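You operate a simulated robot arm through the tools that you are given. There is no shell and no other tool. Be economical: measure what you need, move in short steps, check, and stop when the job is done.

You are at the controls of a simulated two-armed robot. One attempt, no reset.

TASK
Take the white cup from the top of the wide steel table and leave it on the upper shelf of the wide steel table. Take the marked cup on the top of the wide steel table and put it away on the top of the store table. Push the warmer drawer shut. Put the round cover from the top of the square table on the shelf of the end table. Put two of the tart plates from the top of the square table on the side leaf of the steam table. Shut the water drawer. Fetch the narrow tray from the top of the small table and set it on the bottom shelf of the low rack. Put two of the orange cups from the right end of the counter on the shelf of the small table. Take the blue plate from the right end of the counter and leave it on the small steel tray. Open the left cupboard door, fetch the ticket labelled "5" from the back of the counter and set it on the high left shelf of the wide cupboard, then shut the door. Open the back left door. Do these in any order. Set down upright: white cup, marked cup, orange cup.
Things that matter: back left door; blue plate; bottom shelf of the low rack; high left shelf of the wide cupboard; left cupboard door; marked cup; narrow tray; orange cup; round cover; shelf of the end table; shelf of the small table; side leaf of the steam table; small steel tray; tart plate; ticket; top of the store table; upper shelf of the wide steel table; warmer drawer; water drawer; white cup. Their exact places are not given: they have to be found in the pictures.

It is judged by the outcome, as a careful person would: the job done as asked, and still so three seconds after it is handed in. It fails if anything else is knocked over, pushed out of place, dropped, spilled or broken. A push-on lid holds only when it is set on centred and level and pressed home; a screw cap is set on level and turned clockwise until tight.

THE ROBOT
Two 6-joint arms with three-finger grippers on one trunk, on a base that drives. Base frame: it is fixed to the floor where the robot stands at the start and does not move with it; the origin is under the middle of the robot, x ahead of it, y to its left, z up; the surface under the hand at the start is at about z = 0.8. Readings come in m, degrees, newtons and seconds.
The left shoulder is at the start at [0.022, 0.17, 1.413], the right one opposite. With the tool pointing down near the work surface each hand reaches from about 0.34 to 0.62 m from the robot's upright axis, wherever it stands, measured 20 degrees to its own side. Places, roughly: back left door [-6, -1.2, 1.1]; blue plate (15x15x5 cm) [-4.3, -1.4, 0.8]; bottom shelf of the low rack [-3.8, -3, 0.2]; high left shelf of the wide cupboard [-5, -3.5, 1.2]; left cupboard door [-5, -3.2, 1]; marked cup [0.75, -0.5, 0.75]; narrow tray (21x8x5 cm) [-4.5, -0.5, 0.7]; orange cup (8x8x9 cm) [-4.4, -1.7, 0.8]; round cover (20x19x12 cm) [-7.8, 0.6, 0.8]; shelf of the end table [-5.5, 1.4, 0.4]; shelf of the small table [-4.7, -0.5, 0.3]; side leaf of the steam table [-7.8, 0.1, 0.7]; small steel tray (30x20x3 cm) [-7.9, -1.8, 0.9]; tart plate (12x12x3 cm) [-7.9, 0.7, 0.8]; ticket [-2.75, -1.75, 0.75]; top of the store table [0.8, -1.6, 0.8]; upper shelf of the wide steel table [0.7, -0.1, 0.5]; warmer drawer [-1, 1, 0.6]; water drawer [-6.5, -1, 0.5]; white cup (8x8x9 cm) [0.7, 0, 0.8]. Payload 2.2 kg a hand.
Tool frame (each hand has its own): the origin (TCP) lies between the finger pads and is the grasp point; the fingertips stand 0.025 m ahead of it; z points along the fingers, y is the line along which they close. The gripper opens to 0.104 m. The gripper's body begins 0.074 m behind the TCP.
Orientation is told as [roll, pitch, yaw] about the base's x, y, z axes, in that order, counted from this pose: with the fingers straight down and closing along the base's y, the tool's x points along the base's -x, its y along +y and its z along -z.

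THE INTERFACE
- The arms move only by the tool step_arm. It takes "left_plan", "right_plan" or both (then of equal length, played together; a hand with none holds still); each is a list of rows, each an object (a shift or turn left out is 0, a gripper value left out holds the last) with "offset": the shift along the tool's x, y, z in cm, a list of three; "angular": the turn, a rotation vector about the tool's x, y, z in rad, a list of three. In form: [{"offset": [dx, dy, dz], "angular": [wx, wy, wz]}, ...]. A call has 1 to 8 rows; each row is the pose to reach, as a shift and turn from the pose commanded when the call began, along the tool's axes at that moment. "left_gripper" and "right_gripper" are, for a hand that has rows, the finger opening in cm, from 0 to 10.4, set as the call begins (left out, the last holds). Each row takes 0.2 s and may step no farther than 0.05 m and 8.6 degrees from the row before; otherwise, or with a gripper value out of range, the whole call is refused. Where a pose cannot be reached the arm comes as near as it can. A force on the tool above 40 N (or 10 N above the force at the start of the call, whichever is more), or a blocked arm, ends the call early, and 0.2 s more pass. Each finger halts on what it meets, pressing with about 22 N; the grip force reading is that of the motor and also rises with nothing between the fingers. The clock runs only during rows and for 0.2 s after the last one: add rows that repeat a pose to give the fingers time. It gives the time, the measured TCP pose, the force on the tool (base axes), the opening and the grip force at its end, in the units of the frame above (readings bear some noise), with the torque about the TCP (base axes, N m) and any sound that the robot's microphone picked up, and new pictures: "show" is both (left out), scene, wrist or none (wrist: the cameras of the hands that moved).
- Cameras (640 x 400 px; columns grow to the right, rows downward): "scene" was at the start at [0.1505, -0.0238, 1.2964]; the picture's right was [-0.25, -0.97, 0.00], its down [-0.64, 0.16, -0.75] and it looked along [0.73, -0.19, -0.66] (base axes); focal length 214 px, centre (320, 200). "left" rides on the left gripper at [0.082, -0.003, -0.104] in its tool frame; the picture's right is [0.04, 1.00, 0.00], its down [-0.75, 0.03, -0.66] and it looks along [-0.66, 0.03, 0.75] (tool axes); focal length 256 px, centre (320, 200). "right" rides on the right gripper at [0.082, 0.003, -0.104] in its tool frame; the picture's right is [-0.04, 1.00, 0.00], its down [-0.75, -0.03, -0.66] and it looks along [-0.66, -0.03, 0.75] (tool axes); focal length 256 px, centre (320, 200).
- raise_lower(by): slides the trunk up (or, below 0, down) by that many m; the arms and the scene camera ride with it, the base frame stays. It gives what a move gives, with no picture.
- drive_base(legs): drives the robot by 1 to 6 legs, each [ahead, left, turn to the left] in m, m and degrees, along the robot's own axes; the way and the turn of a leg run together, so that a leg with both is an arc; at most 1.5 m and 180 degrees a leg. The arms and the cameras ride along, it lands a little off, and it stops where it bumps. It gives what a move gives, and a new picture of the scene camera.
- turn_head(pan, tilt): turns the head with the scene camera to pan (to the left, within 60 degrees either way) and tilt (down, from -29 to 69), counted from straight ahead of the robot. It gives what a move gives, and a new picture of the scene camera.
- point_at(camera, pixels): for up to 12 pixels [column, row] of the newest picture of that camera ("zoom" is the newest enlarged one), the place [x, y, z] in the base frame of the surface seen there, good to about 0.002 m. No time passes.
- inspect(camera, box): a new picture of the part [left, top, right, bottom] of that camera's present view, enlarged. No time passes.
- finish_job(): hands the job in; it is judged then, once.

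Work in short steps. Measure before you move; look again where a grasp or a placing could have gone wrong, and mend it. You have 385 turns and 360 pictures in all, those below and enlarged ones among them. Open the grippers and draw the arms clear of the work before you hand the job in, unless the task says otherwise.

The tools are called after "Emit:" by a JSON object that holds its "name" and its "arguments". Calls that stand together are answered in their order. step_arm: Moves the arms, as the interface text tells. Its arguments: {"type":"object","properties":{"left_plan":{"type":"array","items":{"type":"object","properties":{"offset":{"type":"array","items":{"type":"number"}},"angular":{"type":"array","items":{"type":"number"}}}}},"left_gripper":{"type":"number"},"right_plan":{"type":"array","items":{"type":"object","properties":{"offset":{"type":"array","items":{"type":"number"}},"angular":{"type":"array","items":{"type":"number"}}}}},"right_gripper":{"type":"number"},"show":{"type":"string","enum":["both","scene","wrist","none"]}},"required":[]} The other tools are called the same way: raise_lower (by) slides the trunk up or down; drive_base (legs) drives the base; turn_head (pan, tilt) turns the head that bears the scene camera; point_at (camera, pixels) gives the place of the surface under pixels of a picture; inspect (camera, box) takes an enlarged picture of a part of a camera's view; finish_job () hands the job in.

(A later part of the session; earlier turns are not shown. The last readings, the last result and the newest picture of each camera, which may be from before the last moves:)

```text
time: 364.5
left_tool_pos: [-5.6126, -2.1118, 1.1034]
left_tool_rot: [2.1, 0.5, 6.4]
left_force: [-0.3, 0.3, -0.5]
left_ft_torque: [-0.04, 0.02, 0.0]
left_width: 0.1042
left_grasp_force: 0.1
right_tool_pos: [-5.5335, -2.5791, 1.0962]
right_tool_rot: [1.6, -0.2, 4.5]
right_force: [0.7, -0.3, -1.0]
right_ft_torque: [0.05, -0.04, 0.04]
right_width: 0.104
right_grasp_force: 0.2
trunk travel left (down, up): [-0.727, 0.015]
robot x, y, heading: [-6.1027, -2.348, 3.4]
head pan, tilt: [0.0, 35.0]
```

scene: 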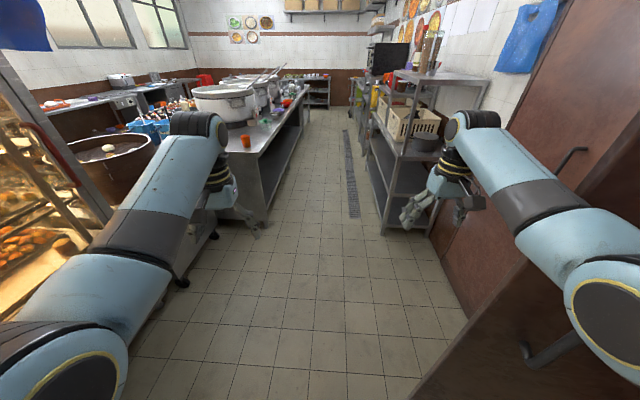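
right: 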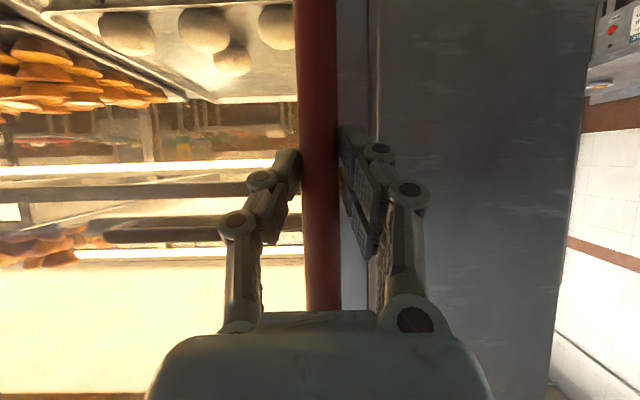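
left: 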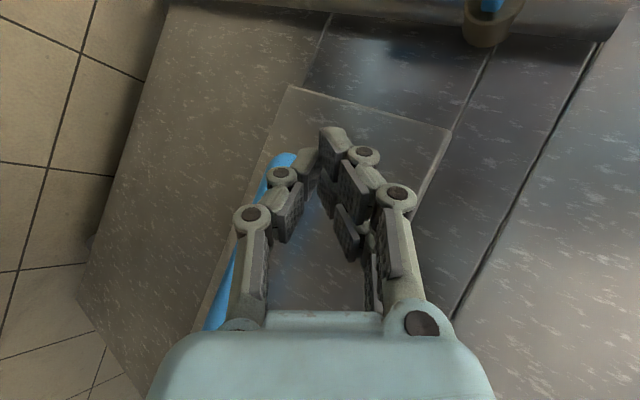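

My right elbow is touching the cupboard's open door leaf. Shift left 0.2 m, then continue.

Emit:
{"name": "drive_base", "arguments": {"legs": [[0, 0.2, 0], [0, 0, -4], [1.2, 0, 0]]}}

```text
time: 372.3
left_tool_pos: [-4.3844, -1.9998, 1.1047]
left_tool_rot: [2.3, 0.4, 0.6]
left_force: [-0.5, 0.6, 0.0]
left_ft_torque: [-0.02, -0.02, 0.0]
left_width: 0.1038
left_grasp_force: 0.0
right_tool_pos: [-4.3543, -2.4726, 1.095]
right_tool_rot: [1.6, -0.3, -1.2]
right_force: [0.4, -0.5, -0.3]
right_ft_torque: [0.01, 0.0, -0.01]
right_width: 0.1041
right_grasp_force: 0.1
trunk travel left (down, up): [-0.727, 0.015]
robot x, y, heading: [-4.8951, -2.1827, -2.4]
head pan, tilt: [0.0, 35.0]
```

scene: 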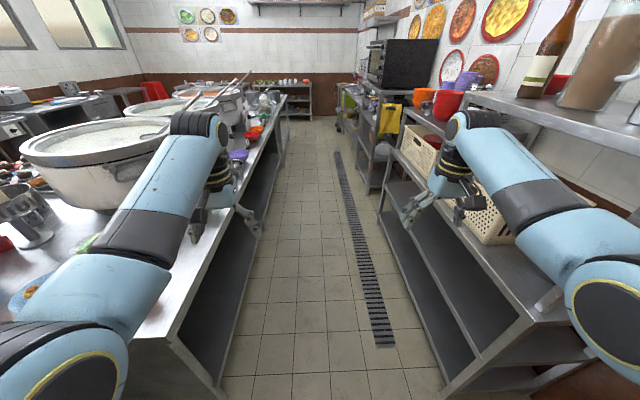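

Turn left to face the counter's end and look.

Emit:
{"name": "drive_base", "arguments": {"legs": [[0.15, -0.1, 0], [0, 0, 92]]}}

Emit:
{"name": "turn_head", "arguments": {"pan": -10, "tilt": 42}}

```text
time: 377.8
left_tool_pos: [-4.9582, -1.7899, 1.1051]
left_tool_rot: [2.3, 0.5, 94.0]
left_force: [-0.4, -0.3, -0.6]
left_ft_torque: [0.0, 0.01, -0.01]
left_width: 0.1038
left_grasp_force: 0.1
right_tool_pos: [-4.4877, -1.7302, 1.0967]
right_tool_rot: [1.8, -0.3, 92.3]
right_force: [0.2, 0.6, 0.6]
right_ft_torque: [0.0, 0.0, 0.0]
right_width: 0.1044
right_grasp_force: 0.2
trunk travel left (down, up): [-0.727, 0.015]
robot x, y, heading: [-4.7426, -2.2914, 91.4]
head pan, tilt: [0.0, 35.0]
```

scene: 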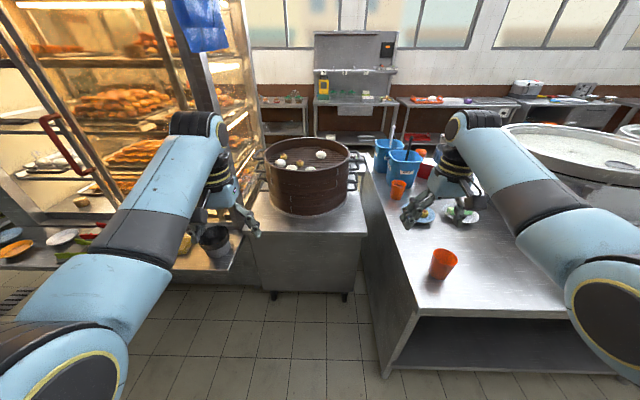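

```text
time: 378.5
left_tool_pos: [-4.9585, -1.7902, 1.1035]
left_tool_rot: [2.3, 0.4, 93.9]
left_force: [-0.3, -0.4, -0.1]
left_ft_torque: [0.0, 0.03, -0.04]
left_width: 0.1043
left_grasp_force: 0.0
right_tool_pos: [-4.4874, -1.7292, 1.096]
right_tool_rot: [1.7, -0.2, 92.3]
right_force: [0.4, -0.3, 0.2]
right_ft_torque: [0.0, 0.02, 0.02]
right_width: 0.1038
right_grasp_force: 0.1
trunk travel left (down, up): [-0.727, 0.015]
robot x, y, heading: [-4.7506, -2.2893, 91.3]
head pan, tilt: [-10.0, 42.0]
```

scene: 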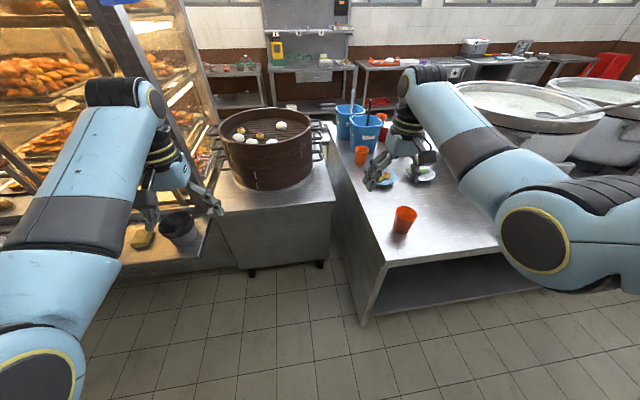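

Items on the counter end: orange cups (404,220), (361,155), blue plate (387,178). Zoom and measure.

Emit:
{"name": "inspect", "arguments": {"camera": "scene", "box": [320, 90, 480, 260]}}

Emit:
{"name": "point_at", "arguments": {"camera": "scene", "pixels": [[404, 209], [404, 225], [361, 150], [361, 158], [385, 182], [420, 172], [384, 128], [390, 250], [366, 275], [440, 245], [350, 230], [345, 120]]}}

```text
2.35 times, centred on (400, 175) of scene
```

zoom: 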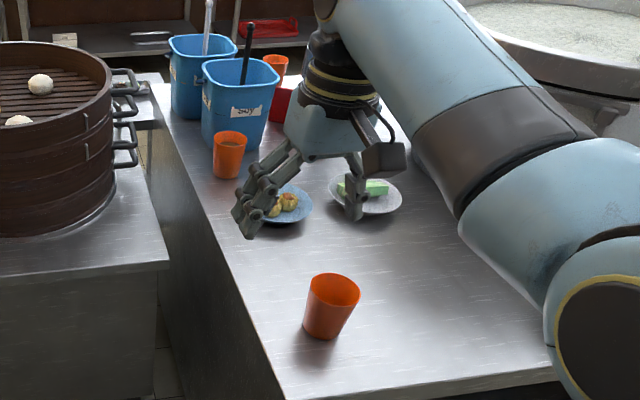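

```text
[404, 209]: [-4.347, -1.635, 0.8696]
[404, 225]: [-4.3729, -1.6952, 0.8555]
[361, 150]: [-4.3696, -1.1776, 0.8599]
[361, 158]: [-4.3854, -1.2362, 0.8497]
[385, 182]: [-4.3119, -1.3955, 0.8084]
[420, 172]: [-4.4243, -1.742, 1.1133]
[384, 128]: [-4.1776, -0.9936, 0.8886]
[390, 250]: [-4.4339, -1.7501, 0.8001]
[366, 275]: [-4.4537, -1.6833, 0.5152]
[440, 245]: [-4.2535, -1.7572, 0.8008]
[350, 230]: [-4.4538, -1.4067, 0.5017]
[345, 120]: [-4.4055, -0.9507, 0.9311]
```

Measure the bucket, cup B's rim and cart edges more precisely on a zoom.

Emit:
{"name": "inspect", "arguments": {"camera": "scene", "box": [335, 90, 415, 200]}}

Emit:
{"name": "point_at", "arguments": {"camera": "scene", "pixels": [[250, 262], [325, 255], [290, 200], [330, 190], [280, 180], [240, 265]]}}

```text
3.64 times, centred on (375, 145) of scene
```

zoom: 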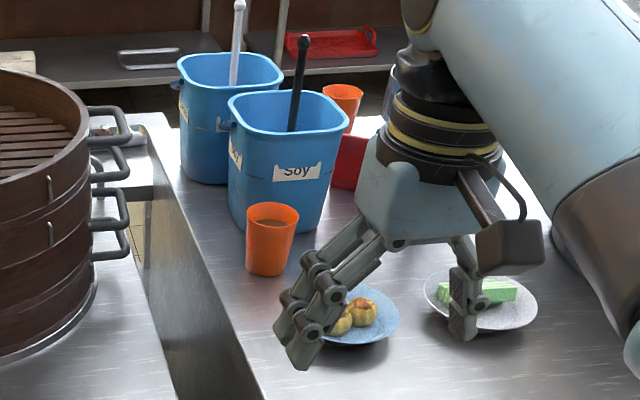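

```text
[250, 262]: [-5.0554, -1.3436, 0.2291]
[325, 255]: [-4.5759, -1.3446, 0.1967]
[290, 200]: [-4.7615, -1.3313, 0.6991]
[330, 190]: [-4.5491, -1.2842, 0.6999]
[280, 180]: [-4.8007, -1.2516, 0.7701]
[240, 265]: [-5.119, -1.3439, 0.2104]
```

Emit:
{"name": "point_at", "arguments": {"camera": "zoom", "pixels": [[248, 215], [297, 218], [272, 205], [272, 235], [270, 274], [240, 200], [325, 200], [345, 95], [365, 290], [330, 325], [398, 318], [362, 345]]}}

```text
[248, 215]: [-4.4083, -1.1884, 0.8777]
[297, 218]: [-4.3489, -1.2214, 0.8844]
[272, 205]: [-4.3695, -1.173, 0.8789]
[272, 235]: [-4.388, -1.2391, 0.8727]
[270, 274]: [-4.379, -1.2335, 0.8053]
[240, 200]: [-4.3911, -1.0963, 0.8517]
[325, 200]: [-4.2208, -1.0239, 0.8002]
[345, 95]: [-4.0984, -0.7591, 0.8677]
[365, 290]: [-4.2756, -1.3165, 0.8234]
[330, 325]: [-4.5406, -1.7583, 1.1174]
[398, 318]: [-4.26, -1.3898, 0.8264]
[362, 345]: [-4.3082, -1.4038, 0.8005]
```

Cup B is behind the blue plate, so the plate goes first. Rotate the right hand to the rim-pinch orientation (55° tilt, rolled 90°).

Emit:
{"name": "step_arm", "arguments": {"right_plan": [{"offset": [0, 0, 0], "angular": [-0.053, -0.053, 0.103]}, {"offset": [0, 0, 0], "angular": [-0.107, -0.107, 0.205]}, {"offset": [0, 0, 0], "angular": [-0.16, -0.16, 0.308]}, {"offset": [0, 0, 0], "angular": [-0.214, -0.214, 0.411]}, {"offset": [0, 0, 0], "angular": [-0.267, -0.267, 0.513]}, {"offset": [0, 0, 0], "angular": [-0.32, -0.32, 0.616]}, {"offset": [0, 0, 0], "angular": [-0.374, -0.374, 0.719]}], "right_gripper": 1.6, "show": "none"}}

Emit:
{"name": "step_arm", "arguments": {"right_plan": [{"offset": [0, 0, 0], "angular": [-0.053, -0.053, 0.103]}, {"offset": [0, 0, 0], "angular": [-0.107, -0.107, 0.205]}, {"offset": [0, 0, 0], "angular": [-0.16, -0.16, 0.308]}, {"offset": [0, 0, 0], "angular": [-0.214, -0.214, 0.411]}, {"offset": [0, 0, 0], "angular": [-0.267, -0.267, 0.513]}, {"offset": [0, 0, 0], "angular": [-0.32, -0.32, 0.616]}, {"offset": [0, 0, 0], "angular": [-0.374, -0.374, 0.719]}], "show": "scene"}}

```text
time: 380.1
left_tool_pos: [-4.9578, -1.7905, 1.1052]
left_tool_rot: [2.3, 0.5, 94.0]
left_force: [-0.1, -0.4, -0.4]
left_ft_torque: [0.04, 0.03, -0.02]
left_width: 0.1041
left_grasp_force: 0.1
right_tool_pos: [-4.4893, -1.7313, 1.0957]
right_tool_rot: [29.0, -10.6, 46.9]
right_force: [0.5, -0.1, 0.1]
right_ft_torque: [0.0, -0.02, 0.0]
right_width: 0.0162
right_grasp_force: 0.0
trunk travel left (down, up): [-0.727, 0.015]
robot x, y, heading: [-4.7469, -2.2905, 91.3]
head pan, tilt: [-10.0, 42.0]
```

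```text
time: 381.7
left_tool_pos: [-4.9579, -1.7902, 1.1036]
left_tool_rot: [2.3, 0.4, 94.0]
left_force: [1.1, -0.5, 0.1]
left_ft_torque: [0.0, -0.03, 0.02]
left_width: 0.104
left_grasp_force: 0.0
right_tool_pos: [-4.488, -1.7305, 1.0966]
right_tool_rot: [55.4, 1.7, 2.2]
right_force: [-0.8, -0.1, -0.4]
right_ft_torque: [-0.06, 0.02, 0.0]
right_width: 0.0159
right_grasp_force: 0.1
trunk travel left (down, up): [-0.727, 0.015]
robot x, y, heading: [-4.7466, -2.2882, 91.3]
head pan, tilt: [-10.0, 42.0]
```

scene: 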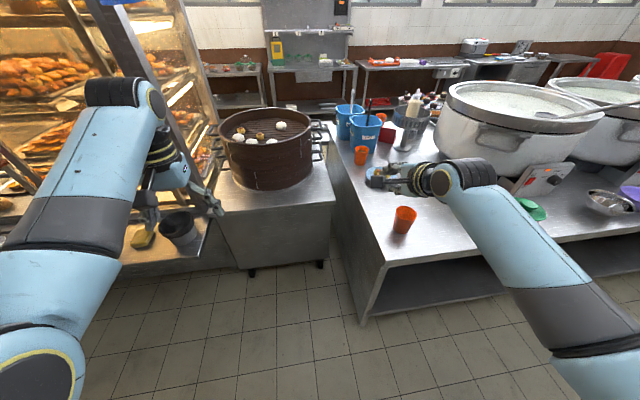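

Cup A stands in my forearm's way, so I take it first with the left hand. Check the pot's extents and cup A's rim.

Emit:
{"name": "point_at", "arguments": {"camera": "scene", "pixels": [[440, 115], [470, 145], [500, 160], [455, 100], [396, 208], [417, 212], [405, 206], [404, 214], [540, 185], [600, 200], [530, 210]]}}

Emit:
{"name": "inspect", "arguments": {"camera": "scene", "box": [350, 80, 640, 270]}}

```text
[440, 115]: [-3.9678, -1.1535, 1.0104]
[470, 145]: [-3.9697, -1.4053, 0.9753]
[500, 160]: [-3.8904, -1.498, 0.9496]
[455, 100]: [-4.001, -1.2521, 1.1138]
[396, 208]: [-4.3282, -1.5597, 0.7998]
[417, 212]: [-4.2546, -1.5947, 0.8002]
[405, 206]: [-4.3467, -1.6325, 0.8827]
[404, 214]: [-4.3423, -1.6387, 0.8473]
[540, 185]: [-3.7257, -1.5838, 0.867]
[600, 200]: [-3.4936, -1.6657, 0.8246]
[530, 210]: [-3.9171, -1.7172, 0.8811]
```

```text
2.11 times, centred on (495, 175) of scene
```

zoom: 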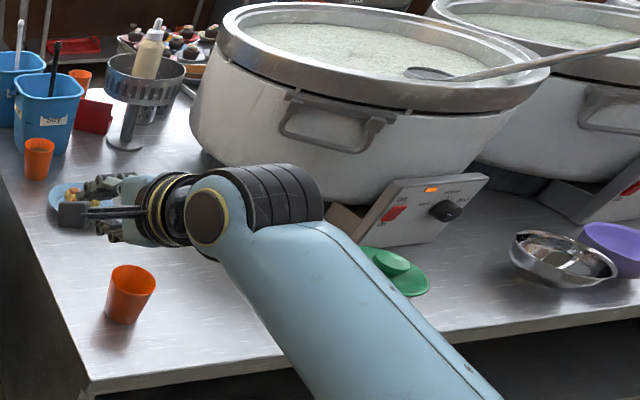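

Strafe right 0.5 m so the left hand nears cup A (−4.36,−1.665).

Emit:
{"name": "drive_base", "arguments": {"legs": [[0.08, -0.48, -1.3]]}}

Emit:
{"name": "turn_head", "arguments": {"pan": 10, "tilt": 50}}

```text
time: 384.6
left_tool_pos: [-4.4819, -1.6999, 1.1051]
left_tool_rot: [2.2, 0.4, 93.5]
left_force: [0.0, 0.0, -1.1]
left_ft_torque: [-0.01, 0.03, -0.06]
left_width: 0.1039
left_grasp_force: 0.0
right_tool_pos: [-4.0121, -1.6446, 1.0969]
right_tool_rot: [55.3, 1.7, 1.7]
right_force: [-0.6, -1.3, -1.0]
right_ft_torque: [0.0, 0.03, 0.03]
right_width: 0.0157
right_grasp_force: 0.1
trunk travel left (down, up): [-0.727, 0.015]
robot x, y, heading: [-4.2726, -2.2032, 90.7]
head pan, tilt: [-10.0, 42.0]
```

scene: 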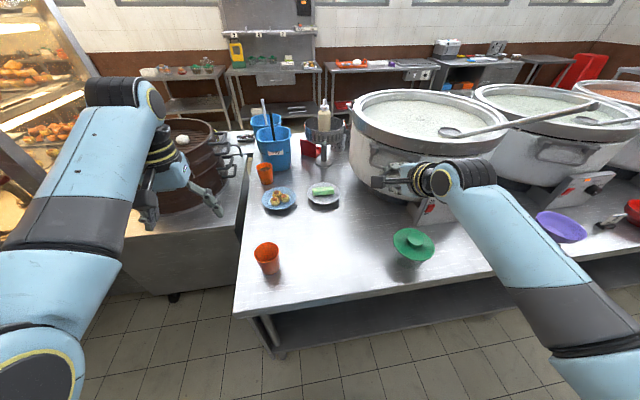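

```text
time: 385.4
left_tool_pos: [-4.4823, -1.6995, 1.1035]
left_tool_rot: [2.3, 0.5, 93.4]
left_force: [0.4, -0.6, -0.5]
left_ft_torque: [0.02, 0.01, 0.0]
left_width: 0.1038
left_grasp_force: 0.1
right_tool_pos: [-4.0124, -1.6456, 1.0952]
right_tool_rot: [55.2, 1.7, 1.7]
right_force: [0.1, -0.2, -0.3]
right_ft_torque: [0.03, 0.02, -0.03]
right_width: 0.0161
right_grasp_force: 0.0
trunk travel left (down, up): [-0.727, 0.015]
robot x, y, heading: [-4.2745, -2.1973, 90.6]
head pan, tilt: [10.0, 50.0]
```

scene: 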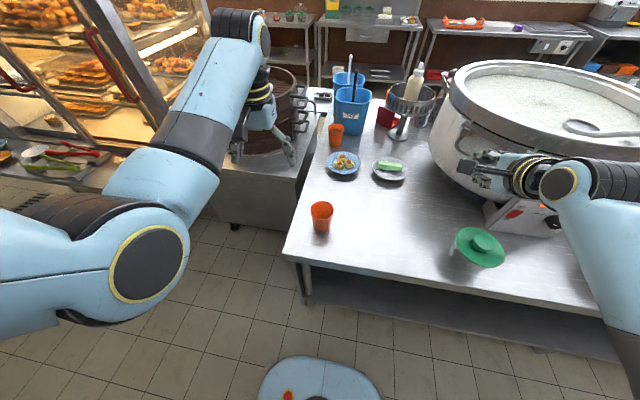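

Good view of everything. Zoom in on cup A, the plate and cup B and measure rims.

Emit:
{"name": "inspect", "arguments": {"camera": "scene", "box": [290, 110, 410, 250]}}

Emit:
{"name": "point_at", "arguments": {"camera": "scene", "pixels": [[311, 210], [332, 210], [321, 202], [321, 217], [321, 230]]}}

```text
2.86 times, centred on (350, 180) of scene
```

zoom: 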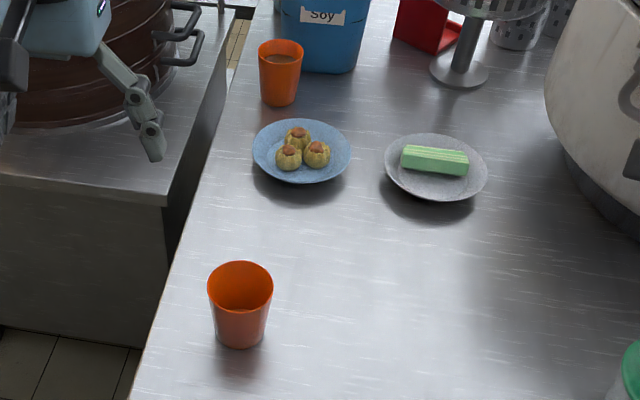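

```text
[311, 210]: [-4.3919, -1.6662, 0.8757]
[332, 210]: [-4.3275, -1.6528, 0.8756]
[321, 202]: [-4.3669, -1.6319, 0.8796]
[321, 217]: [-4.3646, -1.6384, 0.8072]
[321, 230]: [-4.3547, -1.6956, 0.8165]
```

Emit:
{"name": "point_at", "arguments": {"camera": "zoom", "pixels": [[254, 157], [349, 157], [303, 183], [303, 120], [303, 178], [303, 172], [270, 165], [320, 175], [289, 152], [318, 150], [210, 290], [272, 285]]}}

```text
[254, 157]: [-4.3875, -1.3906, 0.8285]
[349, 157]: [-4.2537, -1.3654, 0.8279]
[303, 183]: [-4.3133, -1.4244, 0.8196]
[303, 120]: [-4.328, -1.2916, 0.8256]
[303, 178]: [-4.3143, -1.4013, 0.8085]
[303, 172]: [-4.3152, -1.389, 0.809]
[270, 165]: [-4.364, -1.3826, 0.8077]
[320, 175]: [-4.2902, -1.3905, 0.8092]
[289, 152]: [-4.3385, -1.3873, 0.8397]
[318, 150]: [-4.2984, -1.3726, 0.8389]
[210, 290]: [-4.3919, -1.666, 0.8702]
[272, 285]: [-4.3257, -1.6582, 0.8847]
```

Cup A centre (-4.358,−1.662). Bring the left hand over it.

Emit:
{"name": "step_arm", "arguments": {"left_plan": [{"offset": [-0.75, -3.2, 1]}, {"offset": [-1.5, -6.3, 2]}, {"offset": [-2.2, -9.5, 3]}, {"offset": [-2.94, -12.6, 4]}, {"offset": [-2.94, -12.6, 8.5]}, {"offset": [-2.94, -12.6, 13]}, {"offset": [-2.94, -12.6, 13]}], "left_gripper": 10.4, "show": "both"}}

```text
time: 387.0
left_tool_pos: [-4.361, -1.6634, 0.9722]
left_tool_rot: [2.2, 0.4, 93.4]
left_force: [-0.6, -0.1, -0.6]
left_ft_torque: [-0.01, -0.03, -0.06]
left_width: 0.1043
left_grasp_force: 0.0
right_tool_pos: [-4.0118, -1.646, 1.0971]
right_tool_rot: [55.3, 1.7, 1.7]
right_force: [-0.5, 0.1, -0.7]
right_ft_torque: [-0.03, 0.01, -0.03]
right_width: 0.0164
right_grasp_force: 0.0
trunk travel left (down, up): [-0.727, 0.015]
robot x, y, heading: [-4.2728, -2.2039, 90.9]
head pan, tilt: [10.0, 50.0]
```

scene: 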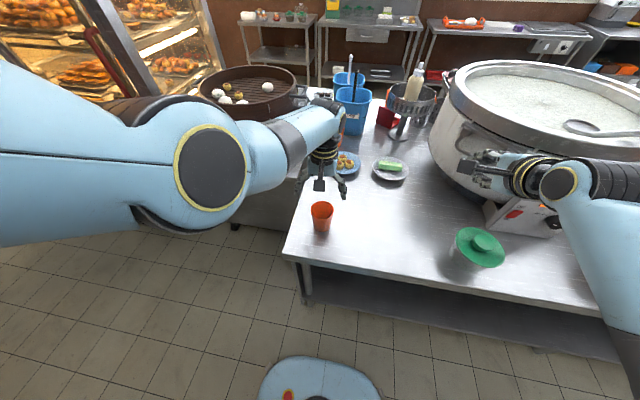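
left: 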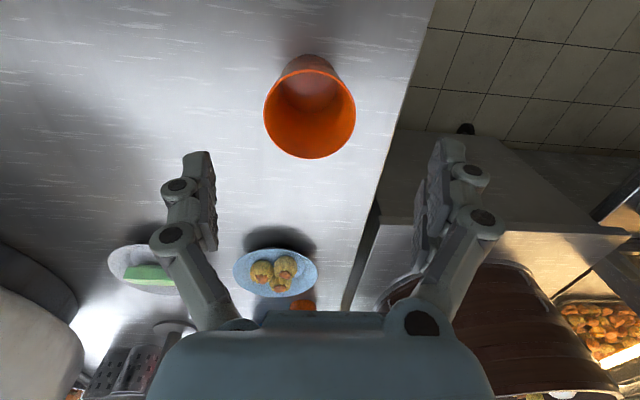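

Aligned. Descend 11 cm and grip.

Emit:
{"name": "step_arm", "arguments": {"left_plan": [{"offset": [0, 0, 4.5]}, {"offset": [0, 0, 9]}, {"offset": [0, 0, 11.2]}, {"offset": [0, 0, 11.2]}], "show": "none"}}

Emit:
{"name": "step_arm", "arguments": {"left_plan": [{"offset": [0, 0, 0]}, {"offset": [0, 0, 0]}, {"offset": [0, 0, 0]}], "left_gripper": 5, "show": "wrist"}}

```text
time: 388.0
left_tool_pos: [-4.3793, -1.6923, 0.9061]
left_tool_rot: [2.2, 0.5, 93.5]
left_force: [0.2, 0.5, -0.4]
left_ft_torque: [0.02, -0.03, 0.0]
left_width: 0.1039
left_grasp_force: 0.1
left hand out of reach, approached as far as the arm can: row 1, 2, 3, 4
right_tool_pos: [-4.0129, -1.645, 1.0954]
right_tool_rot: [55.2, 1.7, 1.6]
right_force: [0.4, 0.2, -0.1]
right_ft_torque: [0.0, 0.0, -0.02]
right_width: 0.0161
right_grasp_force: 0.1
trunk travel left (down, up): [-0.727, 0.015]
robot x, y, heading: [-4.2781, -2.1984, 90.7]
head pan, tilt: [10.0, 50.0]
```

```text
time: 388.8
left_tool_pos: [-4.3798, -1.6893, 0.9047]
left_tool_rot: [2.3, 0.5, 93.4]
left_force: [0.7, -0.4, 0.8]
left_ft_torque: [0.02, -0.02, 0.01]
left_width: 0.0508
left_grasp_force: 0.3
right_tool_pos: [-4.0126, -1.646, 1.0955]
right_tool_rot: [55.1, 1.7, 1.7]
right_force: [0.0, 0.4, 0.0]
right_ft_torque: [0.0, -0.02, -0.02]
right_width: 0.016
right_grasp_force: 0.0
trunk travel left (down, up): [-0.727, 0.015]
robot x, y, heading: [-4.2784, -2.1983, 90.8]
head pan, tilt: [10.0, 50.0]
```

left: 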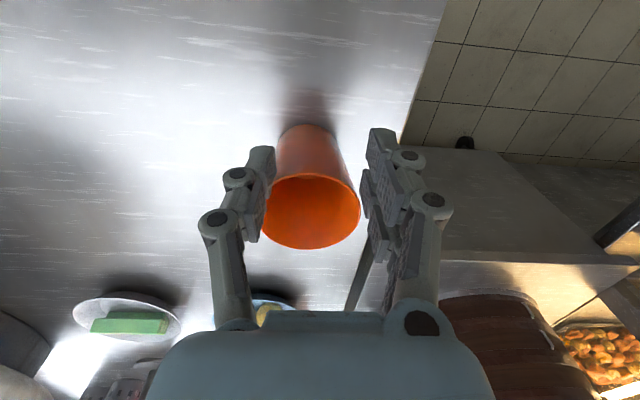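

Out of reach that low: I must use the trunk. Open, return up, then lower the trunk.

Emit:
{"name": "step_arm", "arguments": {"left_plan": [{"offset": [0, 0, -1]}, {"offset": [0, 0, -3]}, {"offset": [0, 0, -6.5]}, {"offset": [0, 0, -11.2]}, {"offset": [0, 0, -11.2]}], "left_gripper": 10.4, "show": "wrist"}}

```text
time: 390.2
left_tool_pos: [-4.4194, -1.6687, 1.0256]
left_tool_rot: [5.3, -1.7, 95.2]
left_force: [-0.6, -0.2, 0.4]
left_ft_torque: [0.0, 0.04, -0.02]
left_width: 0.1041
left_grasp_force: 0.0
right_tool_pos: [-4.0118, -1.6454, 1.0955]
right_tool_rot: [55.3, 1.7, 1.7]
right_force: [-0.6, -0.5, 0.7]
right_ft_torque: [0.03, 0.0, 0.01]
right_width: 0.0159
right_grasp_force: 0.0
trunk travel left (down, up): [-0.727, 0.015]
robot x, y, heading: [-4.2746, -2.1989, 90.8]
head pan, tilt: [10.0, 50.0]
stopped in row 5 (left hand): the arm was blocked; the commanded pose is now the measured one
```

left: 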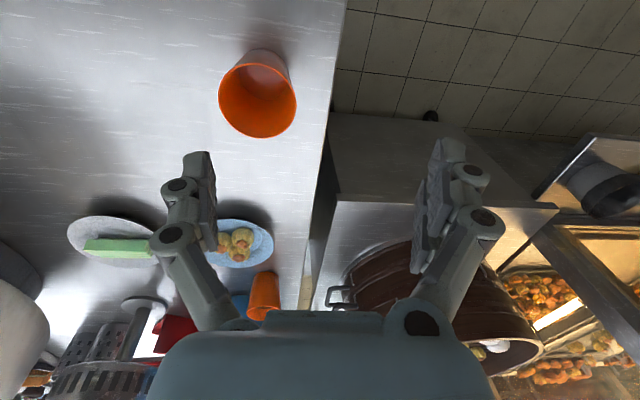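

Shift the base right 7 cm so the left hand is over the cup, then lower with the trunk.

Emit:
{"name": "drive_base", "arguments": {"legs": [[0.005, -0.065, -0.6]]}}

Emit:
{"name": "inspect", "arguments": {"camera": "left", "box": [0, 0, 640, 400]}}

```text
time: 391.2
left_tool_pos: [-4.3479, -1.6622, 1.0253]
left_tool_rot: [5.3, -1.6, 94.8]
left_force: [0.4, -0.1, 0.3]
left_ft_torque: [-0.01, 0.03, 0.03]
left_width: 0.1037
left_grasp_force: 0.0
right_tool_pos: [-3.9391, -1.6416, 1.0971]
right_tool_rot: [55.2, 1.8, 1.2]
right_force: [1.3, -0.1, 0.4]
right_ft_torque: [0.03, 0.01, 0.01]
right_width: 0.0162
right_grasp_force: 0.1
trunk travel left (down, up): [-0.727, 0.015]
robot x, y, heading: [-4.2086, -2.1921, 90.1]
head pan, tilt: [10.0, 50.0]
```

scene: 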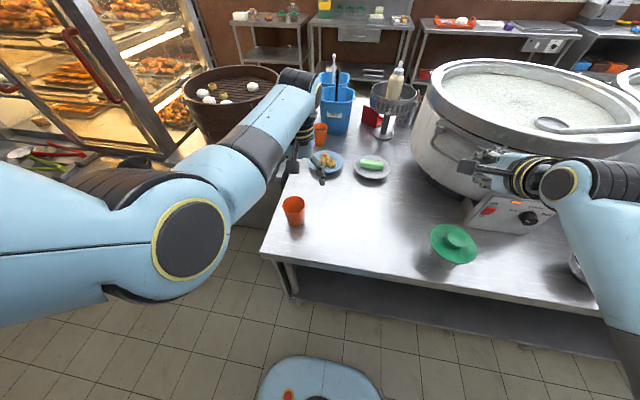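

```text
1.00 times, centred on (320, 200) of left (not enlarged: the box is as wide or as high as the picture)
```

zoom: 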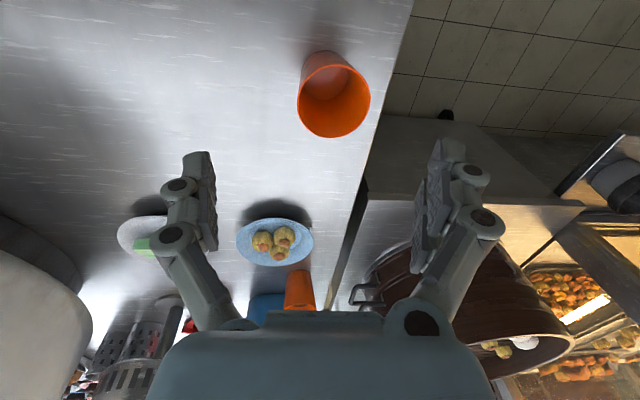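

Straighten the hand and centre it over the cup.

Emit:
{"name": "step_arm", "arguments": {"left_plan": [{"offset": [0, 0.5, 0], "angular": [0.046, 0.014, 0.042]}, {"offset": [0, 1.0, 0], "angular": [0.0925, 0.028, 0.084]}, {"offset": [0, 1.0, 0], "angular": [0.0925, 0.028, 0.084]}], "show": "none"}}

```text
time: 392.0
left_tool_pos: [-4.3601, -1.6635, 1.0269]
left_tool_rot: [0.0, 0.2, 89.9]
left_force: [-0.1, -0.4, 0.8]
left_ft_torque: [-0.03, 0.01, -0.04]
left_width: 0.1038
left_grasp_force: 0.0
right_tool_pos: [-3.9422, -1.6426, 1.0961]
right_tool_rot: [55.3, 1.7, 1.3]
right_force: [-0.6, 0.0, 0.0]
right_ft_torque: [0.02, 0.02, -0.01]
right_width: 0.0161
right_grasp_force: 0.1
trunk travel left (down, up): [-0.727, 0.015]
robot x, y, heading: [-4.211, -2.1948, 90.2]
head pan, tilt: [10.0, 50.0]
```

Check clearance beneath the right hand before lowering.

Emit:
{"name": "point_at", "arguments": {"camera": "scene", "pixels": [[455, 238], [455, 250], [490, 205], [525, 210], [475, 240], [500, 190]]}}

```text
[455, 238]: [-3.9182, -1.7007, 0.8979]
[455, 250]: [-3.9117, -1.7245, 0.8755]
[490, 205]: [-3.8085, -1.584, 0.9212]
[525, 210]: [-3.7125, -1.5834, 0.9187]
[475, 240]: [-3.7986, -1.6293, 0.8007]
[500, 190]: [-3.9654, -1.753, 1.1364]
```

Raise the right hand 6 cm for clearance over the green lid, then lower the trunk.

Emit:
{"name": "step_arm", "arguments": {"right_plan": [{"offset": [0, 2.5, -1.7]}, {"offset": [0, 4.9, -3.4]}, {"offset": [0, 4.9, -3.4]}], "show": "none"}}

Emit:
{"name": "raise_lower", "arguments": {"by": -0.163}}

Emit:
{"name": "inspect", "arguments": {"camera": "left", "box": [0, 0, 640, 400]}}

```text
time: 392.8
left_tool_pos: [-4.3605, -1.6629, 1.026]
left_tool_rot: [0.2, 0.2, 90.0]
left_force: [0.6, -0.4, 0.0]
left_ft_torque: [0.03, -0.05, -0.03]
left_width: 0.104
left_grasp_force: 0.1
right_tool_pos: [-3.9396, -1.6423, 1.1549]
right_tool_rot: [55.1, 1.8, 1.2]
right_force: [0.7, 0.2, -0.1]
right_ft_torque: [-0.03, 0.0, 0.0]
right_width: 0.016
right_grasp_force: 0.1
trunk travel left (down, up): [-0.727, 0.015]
robot x, y, heading: [-4.2052, -2.1934, 90.4]
head pan, tilt: [10.0, 50.0]
```

```text
time: 394.6
left_tool_pos: [-4.3603, -1.6644, 0.863]
left_tool_rot: [0.0, 0.2, 90.0]
left_force: [0.8, -0.6, 1.1]
left_ft_torque: [0.02, 0.02, 0.03]
left_width: 0.1039
left_grasp_force: 0.2
right_tool_pos: [-3.94, -1.6416, 0.9935]
right_tool_rot: [55.4, 1.6, 1.2]
right_force: [0.3, 0.3, -0.8]
right_ft_torque: [-0.03, -0.02, -0.02]
right_width: 0.016
right_grasp_force: 0.0
trunk travel left (down, up): [-0.564, 0.178]
robot x, y, heading: [-4.21, -2.1975, 90.3]
head pan, tilt: [10.0, 50.0]
```

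```text
1.00 times, centred on (320, 200) of left (not enlarged: the box is as wide or as high as the picture)
```

zoom: 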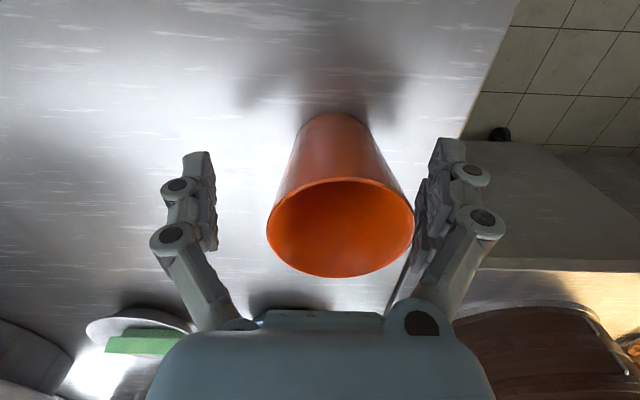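

Cup is between the fingers. Before gripping I tilt the hand forward 55° around the cup, so that it can later go under a table top.

Emit:
{"name": "step_arm", "arguments": {"left_plan": [{"offset": [0, 0, 0], "angular": [0, -0.12, 0]}, {"offset": [0, 0, 0], "angular": [0, -0.24, 0]}, {"offset": [0, 0, 0], "angular": [0, -0.36, 0]}, {"offset": [0, 0, 0], "angular": [0, -0.48, 0]}, {"offset": [0, 0, 0], "angular": [0, -0.6, 0]}, {"offset": [0, 0, 0], "angular": [0, -0.72, 0]}, {"offset": [0, 0, 0], "angular": [0, -0.84, 0]}, {"offset": [0, 0, 0], "angular": [0, -0.96, 0]}], "show": "wrist"}}

```text
time: 396.6
left_tool_pos: [-4.3918, -1.6557, 0.8673]
left_tool_rot: [6.5, -55.7, 84.7]
left_force: [-0.1, -0.6, 0.4]
left_ft_torque: [0.01, 0.06, -0.01]
left_width: 0.1038
left_grasp_force: 0.0
right_tool_pos: [-3.9397, -1.6422, 0.9936]
right_tool_rot: [55.2, 1.7, 1.3]
right_force: [0.9, -0.4, 0.3]
right_ft_torque: [-0.06, -0.04, 0.01]
right_width: 0.0161
right_grasp_force: 0.2
trunk travel left (down, up): [-0.564, 0.178]
robot x, y, heading: [-4.2053, -2.1939, 90.0]
head pan, tilt: [10.0, 50.0]
stopped in row 8 (left hand): the arm was blocked; the commanded pose is now the measured one
```

left: 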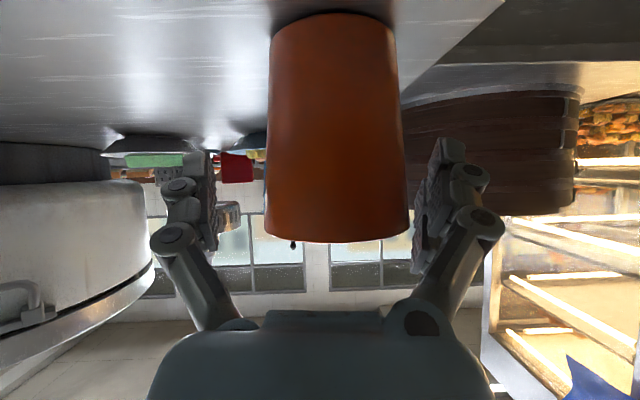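

Tilted 56°, cup still between the fingers. Close, check, and lift with the trunk.

Emit:
{"name": "step_arm", "arguments": {"left_plan": [{"offset": [0, 0, 0]}, {"offset": [0, 0, 0]}, {"offset": [0, 0, 0]}], "left_gripper": 4, "show": "wrist"}}

Emit:
{"name": "raise_lower", "arguments": {"by": 0.15}}

```text
time: 397.4
left_tool_pos: [-4.3914, -1.6559, 0.8675]
left_tool_rot: [6.5, -55.7, 84.5]
left_force: [0.8, -0.2, 1.3]
left_ft_torque: [0.01, -0.06, 0.02]
left_width: 0.073
left_grasp_force: 21.6
right_tool_pos: [-3.9399, -1.6415, 0.9918]
right_tool_rot: [55.3, 1.7, 1.1]
right_force: [-0.7, 0.5, 0.3]
right_ft_torque: [-0.03, 0.03, 0.04]
right_width: 0.016
right_grasp_force: 0.0
trunk travel left (down, up): [-0.564, 0.178]
robot x, y, heading: [-4.2106, -2.1932, 90.4]
head pan, tilt: [10.0, 50.0]
```

left: 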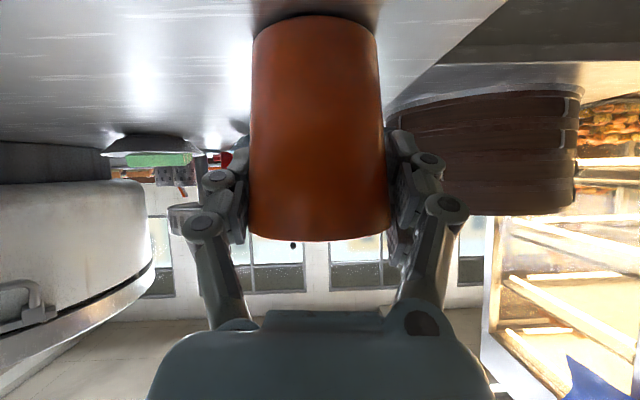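

```text
time: 399.2
left_tool_pos: [-4.39, -1.6556, 1.0173]
left_tool_rot: [6.1, -55.7, 84.8]
left_force: [0.0, -0.4, 0.2]
left_ft_torque: [-0.01, -0.02, 0.01]
left_width: 0.073
left_grasp_force: 22.0
right_tool_pos: [-3.9405, -1.6415, 1.1434]
right_tool_rot: [55.2, 1.7, 1.2]
right_force: [0.3, 0.5, 0.3]
right_ft_torque: [0.0, -0.01, 0.0]
right_width: 0.0158
right_grasp_force: 0.1
trunk travel left (down, up): [-0.714, 0.028]
robot x, y, heading: [-4.2122, -2.1939, 90.7]
head pan, tilt: [10.0, 50.0]
```

Cup A held securely. Now move left 0.37 m so the right hand lines up with the blue plate's near rim.

Emit:
{"name": "drive_base", "arguments": {"legs": [[0.1, 0.36, -0.7]]}}

Emit:
{"name": "turn_head", "arguments": {"pan": -15, "tilt": 48}}

```text
time: 401.6
left_tool_pos: [-4.7461, -1.5515, 1.0173]
left_tool_rot: [6.4, -55.7, 83.8]
left_force: [0.0, 0.5, -0.3]
left_ft_torque: [0.0, 0.0, -0.02]
left_width: 0.0728
left_grasp_force: 22.5
right_tool_pos: [-4.2953, -1.5438, 1.1422]
right_tool_rot: [55.3, 1.7, 0.2]
right_force: [0.4, -0.7, -0.2]
right_ft_torque: [-0.02, 0.0, 0.0]
right_width: 0.0162
right_grasp_force: 0.1
trunk travel left (down, up): [-0.714, 0.028]
robot x, y, heading: [-4.5719, -2.0912, 89.2]
head pan, tilt: [10.0, 50.0]
```

scene: 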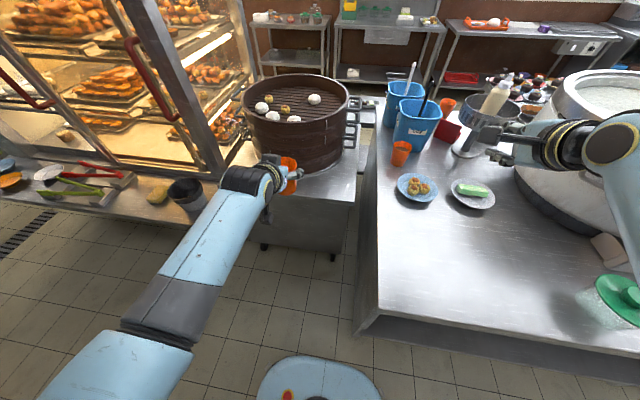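

```text
time: 402.5
left_tool_pos: [-4.7457, -1.5509, 1.0166]
left_tool_rot: [6.4, -55.8, 83.6]
left_force: [-0.5, -0.1, -0.5]
left_ft_torque: [0.01, 0.0, 0.01]
left_width: 0.0734
left_grasp_force: 21.8
right_tool_pos: [-4.295, -1.5437, 1.1424]
right_tool_rot: [55.2, 1.7, 0.2]
right_force: [-0.1, 0.6, 0.5]
right_ft_torque: [0.01, -0.03, -0.02]
right_width: 0.0161
right_grasp_force: 0.1
trunk travel left (down, up): [-0.714, 0.028]
robot x, y, heading: [-4.5757, -2.0938, 88.9]
head pan, tilt: [-15.0, 48.0]
```

scene: 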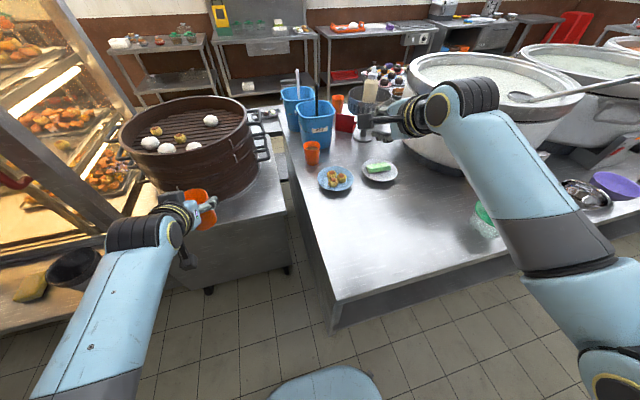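

Verify the plate's rim from this view.

Emit:
{"name": "inspect", "arguments": {"camera": "scene", "box": [305, 155, 405, 205]}}

Emit:
{"name": "raise_lower", "arguments": {"by": -0.16}}

```text
6.40 times, centred on (355, 180) of scene
```

zoom: 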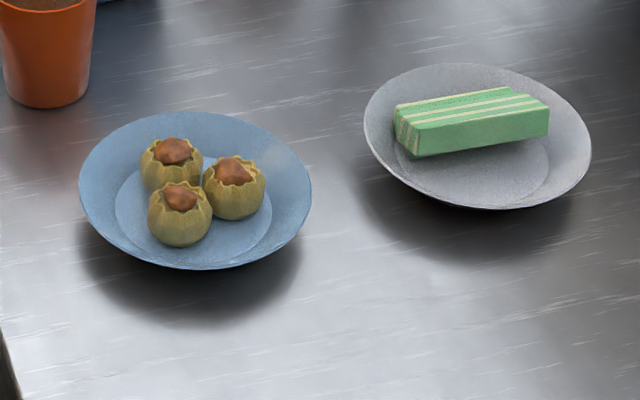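

```text
time: 404.3
left_tool_pos: [-4.7458, -1.5508, 0.8564]
left_tool_rot: [6.4, -55.6, 83.7]
left_force: [-1.0, 0.3, -0.3]
left_ft_torque: [-0.01, 0.0, 0.01]
left_width: 0.073
left_grasp_force: 21.7
right_tool_pos: [-4.2949, -1.5437, 0.983]
right_tool_rot: [55.4, 1.7, 0.2]
right_force: [0.2, 0.4, -0.6]
right_ft_torque: [0.03, 0.0, -0.01]
right_width: 0.0161
right_grasp_force: 0.1
trunk travel left (down, up): [-0.554, 0.188]
robot x, y, heading: [-4.5721, -2.0932, 88.8]
head pan, tilt: [-15.0, 48.0]
```

Emit:
{"name": "point_at", "arguments": {"camera": "zoom", "pixels": [[82, 195], [310, 190], [195, 267], [195, 114], [200, 255], [205, 245], [367, 150]]}}

```text
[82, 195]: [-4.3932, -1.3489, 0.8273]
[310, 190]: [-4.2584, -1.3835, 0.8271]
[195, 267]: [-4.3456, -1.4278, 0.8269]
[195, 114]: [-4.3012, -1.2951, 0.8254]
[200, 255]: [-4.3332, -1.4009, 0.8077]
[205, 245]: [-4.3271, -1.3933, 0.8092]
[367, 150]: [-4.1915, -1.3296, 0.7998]
```

Plate centre (-4.324,−1.363), R 0.070, rim z 0.827. Go to pre-grasp behind the near rim.

Emit:
{"name": "step_arm", "arguments": {"right_plan": [{"offset": [0.8, -2, 3]}, {"offset": [1.6, -4, 6]}, {"offset": [2.4, -6, 9]}, {"offset": [2.43, -6.45, 12.4]}, {"offset": [2.43, -6.45, 12.4]}], "right_gripper": 1.6, "show": "wrist"}}

```text
time: 405.5
left_tool_pos: [-4.7458, -1.5496, 0.8568]
left_tool_rot: [6.4, -55.6, 83.7]
left_force: [-0.4, -1.3, 0.2]
left_ft_torque: [0.0, -0.03, 0.02]
left_width: 0.0729
left_grasp_force: 22.2
right_tool_pos: [-4.3209, -1.4787, 0.8597]
right_tool_rot: [55.3, 1.8, 0.2]
right_force: [0.2, -0.1, 0.2]
right_ft_torque: [0.0, 0.01, 0.02]
right_width: 0.016
right_grasp_force: 0.0
trunk travel left (down, up): [-0.554, 0.188]
robot x, y, heading: [-4.5746, -2.0924, 89.5]
head pan, tilt: [-15.0, 48.0]
```

right: 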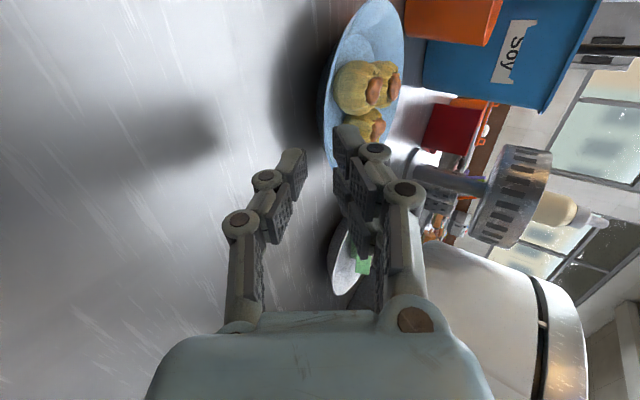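

Rim lip at (329,168), close to the gap centre. Advance with a 2 mm shift upward.

Emit:
{"name": "step_arm", "arguments": {"right_plan": [{"offset": [0, 0.2, 2]}, {"offset": [0, 0.2, 3.5]}, {"offset": [0, 0.2, 4.6]}, {"offset": [0, 0.2, 4.6]}], "show": "wrist"}}

```text
time: 406.5
left_tool_pos: [-4.7463, -1.5515, 0.8573]
left_tool_rot: [6.3, -55.7, 83.8]
left_force: [0.0, -0.6, -0.8]
left_ft_torque: [-0.01, 0.01, 0.0]
left_width: 0.0728
left_grasp_force: 22.6
right_tool_pos: [-4.3232, -1.4405, 0.8353]
right_tool_rot: [55.3, 1.8, 0.1]
right_force: [0.0, 0.6, -0.2]
right_ft_torque: [0.0, 0.01, 0.0]
right_width: 0.0161
right_grasp_force: 0.0
trunk travel left (down, up): [-0.554, 0.188]
robot x, y, heading: [-4.5721, -2.0903, 89.3]
head pan, tilt: [-15.0, 48.0]
```

right: 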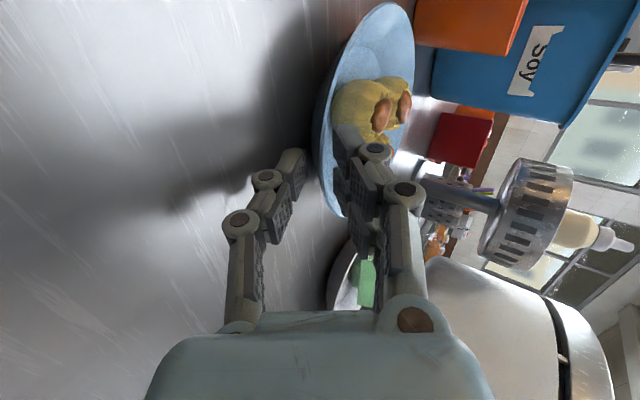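

Advance 5 mm more (staying off the dumplings) and close.

Emit:
{"name": "step_arm", "arguments": {"right_plan": [{"offset": [0, 0, 0.5]}, {"offset": [0, 0, 0.5]}], "show": "none"}}

Emit:
{"name": "step_arm", "arguments": {"right_plan": [{"offset": [0, 0, 0]}, {"offset": [0, 0, 0]}, {"offset": [0, 0, 0]}], "right_gripper": 0, "show": "wrist"}}

```text
time: 407.1
left_tool_pos: [-4.7455, -1.5495, 0.8576]
left_tool_rot: [6.4, -55.7, 83.7]
left_force: [0.3, -0.2, -0.5]
left_ft_torque: [-0.04, 0.01, 0.04]
left_width: 0.0728
left_grasp_force: 22.8
right_tool_pos: [-4.3232, -1.436, 0.8322]
right_tool_rot: [55.2, 1.8, 0.2]
right_force: [-0.7, 0.0, -0.2]
right_ft_torque: [-0.02, 0.0, 0.02]
right_width: 0.0159
right_grasp_force: 0.2
trunk travel left (down, up): [-0.554, 0.188]
robot x, y, heading: [-4.5741, -2.0892, 89.4]
head pan, tilt: [-15.0, 48.0]
```

```text
time: 407.9
left_tool_pos: [-4.7462, -1.5513, 0.8568]
left_tool_rot: [6.3, -55.7, 83.8]
left_force: [-0.7, 0.0, -0.4]
left_ft_torque: [0.02, 0.0, 0.02]
left_width: 0.0731
left_grasp_force: 22.0
right_tool_pos: [-4.3239, -1.4353, 0.8328]
right_tool_rot: [55.3, 1.7, 0.2]
right_force: [-0.4, 0.9, 1.1]
right_ft_torque: [0.07, 0.05, 0.01]
right_width: 0.0061
right_grasp_force: 22.4
trunk travel left (down, up): [-0.554, 0.188]
robot x, y, heading: [-4.5747, -2.0926, 88.9]
head pan, tilt: [-15.0, 48.0]
```

right: 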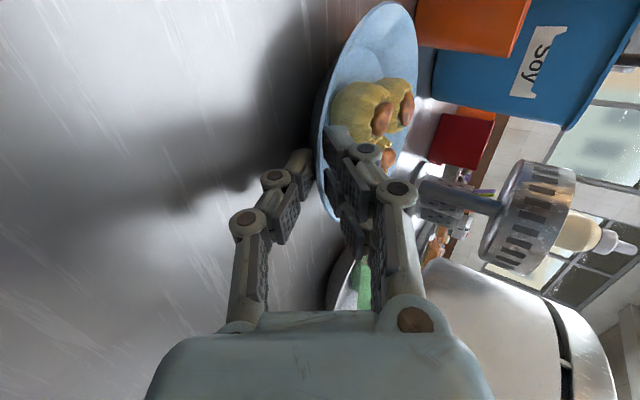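

Gripped at 6 mm with barely any disturbance. Lift gently 3 cm and check.

Emit:
{"name": "raise_lower", "arguments": {"by": 0.03}}

Emit:
{"name": "inspect", "arguments": {"camera": "right", "box": [0, 0, 640, 400]}}

```text
time: 408.7
left_tool_pos: [-4.7452, -1.5504, 0.8857]
left_tool_rot: [6.4, -55.6, 83.6]
left_force: [0.5, 0.1, -1.1]
left_ft_torque: [0.01, 0.02, 0.02]
left_width: 0.0729
left_grasp_force: 21.8
right_tool_pos: [-4.3224, -1.4359, 0.8607]
right_tool_rot: [55.2, 1.7, 0.2]
right_force: [-0.1, 0.1, -1.1]
right_ft_torque: [-0.16, 0.01, -0.02]
right_width: 0.0059
right_grasp_force: 21.3
trunk travel left (down, up): [-0.584, 0.158]
robot x, y, heading: [-4.5711, -2.0923, 89.0]
head pan, tilt: [-15.0, 48.0]
```

```text
1.00 times, centred on (320, 200) of right (not enlarged: the box is as wide or as high as the picture)
```

zoom: 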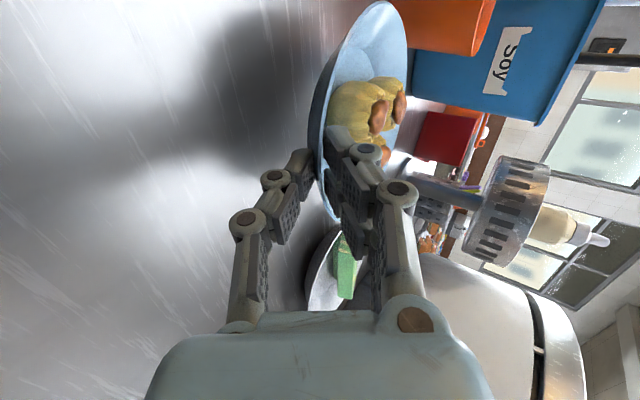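

Held. Raise 0.12 m, back off, turn left to face −x and travel to the tray's side.

Emit:
{"name": "raise_lower", "arguments": {"by": 0.12}}

Emit:
{"name": "drive_base", "arguments": {"legs": [[-0.1, 0, 0], [0, 0, 91], [1.3, 0, 0]]}}

Emit:
{"name": "inspect", "arguments": {"camera": "right", "box": [0, 0, 640, 400]}}

```text
time: 410.2
left_tool_pos: [-4.745, -1.5502, 1.0066]
left_tool_rot: [6.3, -55.5, 83.7]
left_force: [-0.3, 0.2, -0.7]
left_ft_torque: [0.01, -0.01, 0.02]
left_width: 0.073
left_grasp_force: 21.6
right_tool_pos: [-4.3235, -1.4367, 0.9822]
right_tool_rot: [55.2, 1.7, 0.2]
right_force: [-0.1, -0.1, -1.3]
right_ft_torque: [-0.12, 0.0, 0.0]
right_width: 0.0061
right_grasp_force: 21.6
trunk travel left (down, up): [-0.704, 0.038]
robot x, y, heading: [-4.5742, -2.0947, 89.3]
head pan, tilt: [-15.0, 48.0]
```

```text
time: 421.3
left_tool_pos: [-6.4082, -2.3697, 1.0064]
left_tool_rot: [6.3, -55.6, 174.1]
left_force: [-0.4, -0.7, -0.5]
left_ft_torque: [0.01, 0.02, -0.02]
left_width: 0.0729
left_grasp_force: 21.9
right_tool_pos: [-6.5261, -1.949, 0.9828]
right_tool_rot: [55.2, 1.7, 90.6]
right_force: [-0.5, 0.6, -1.7]
right_ft_torque: [0.0, -0.15, 0.01]
right_width: 0.006
right_grasp_force: 22.2
trunk travel left (down, up): [-0.704, 0.038]
robot x, y, heading: [-5.87, -2.1911, 179.9]
head pan, tilt: [-15.0, 48.0]
```

scene: 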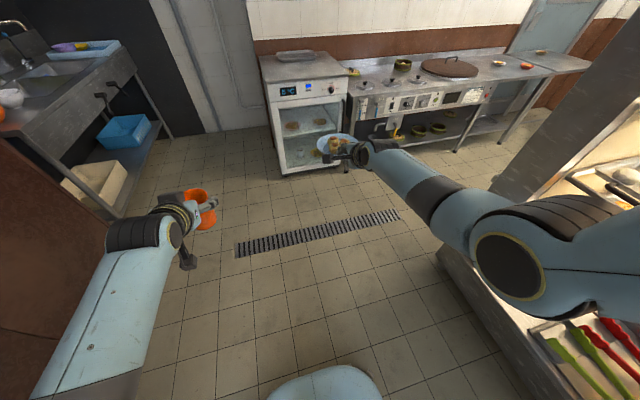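

```text
1.00 times, centred on (320, 200) of right (not enlarged: the box is as wide or as high as the picture)
```

zoom: 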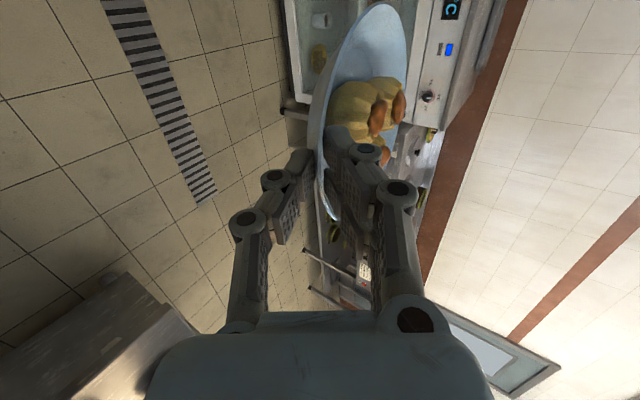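

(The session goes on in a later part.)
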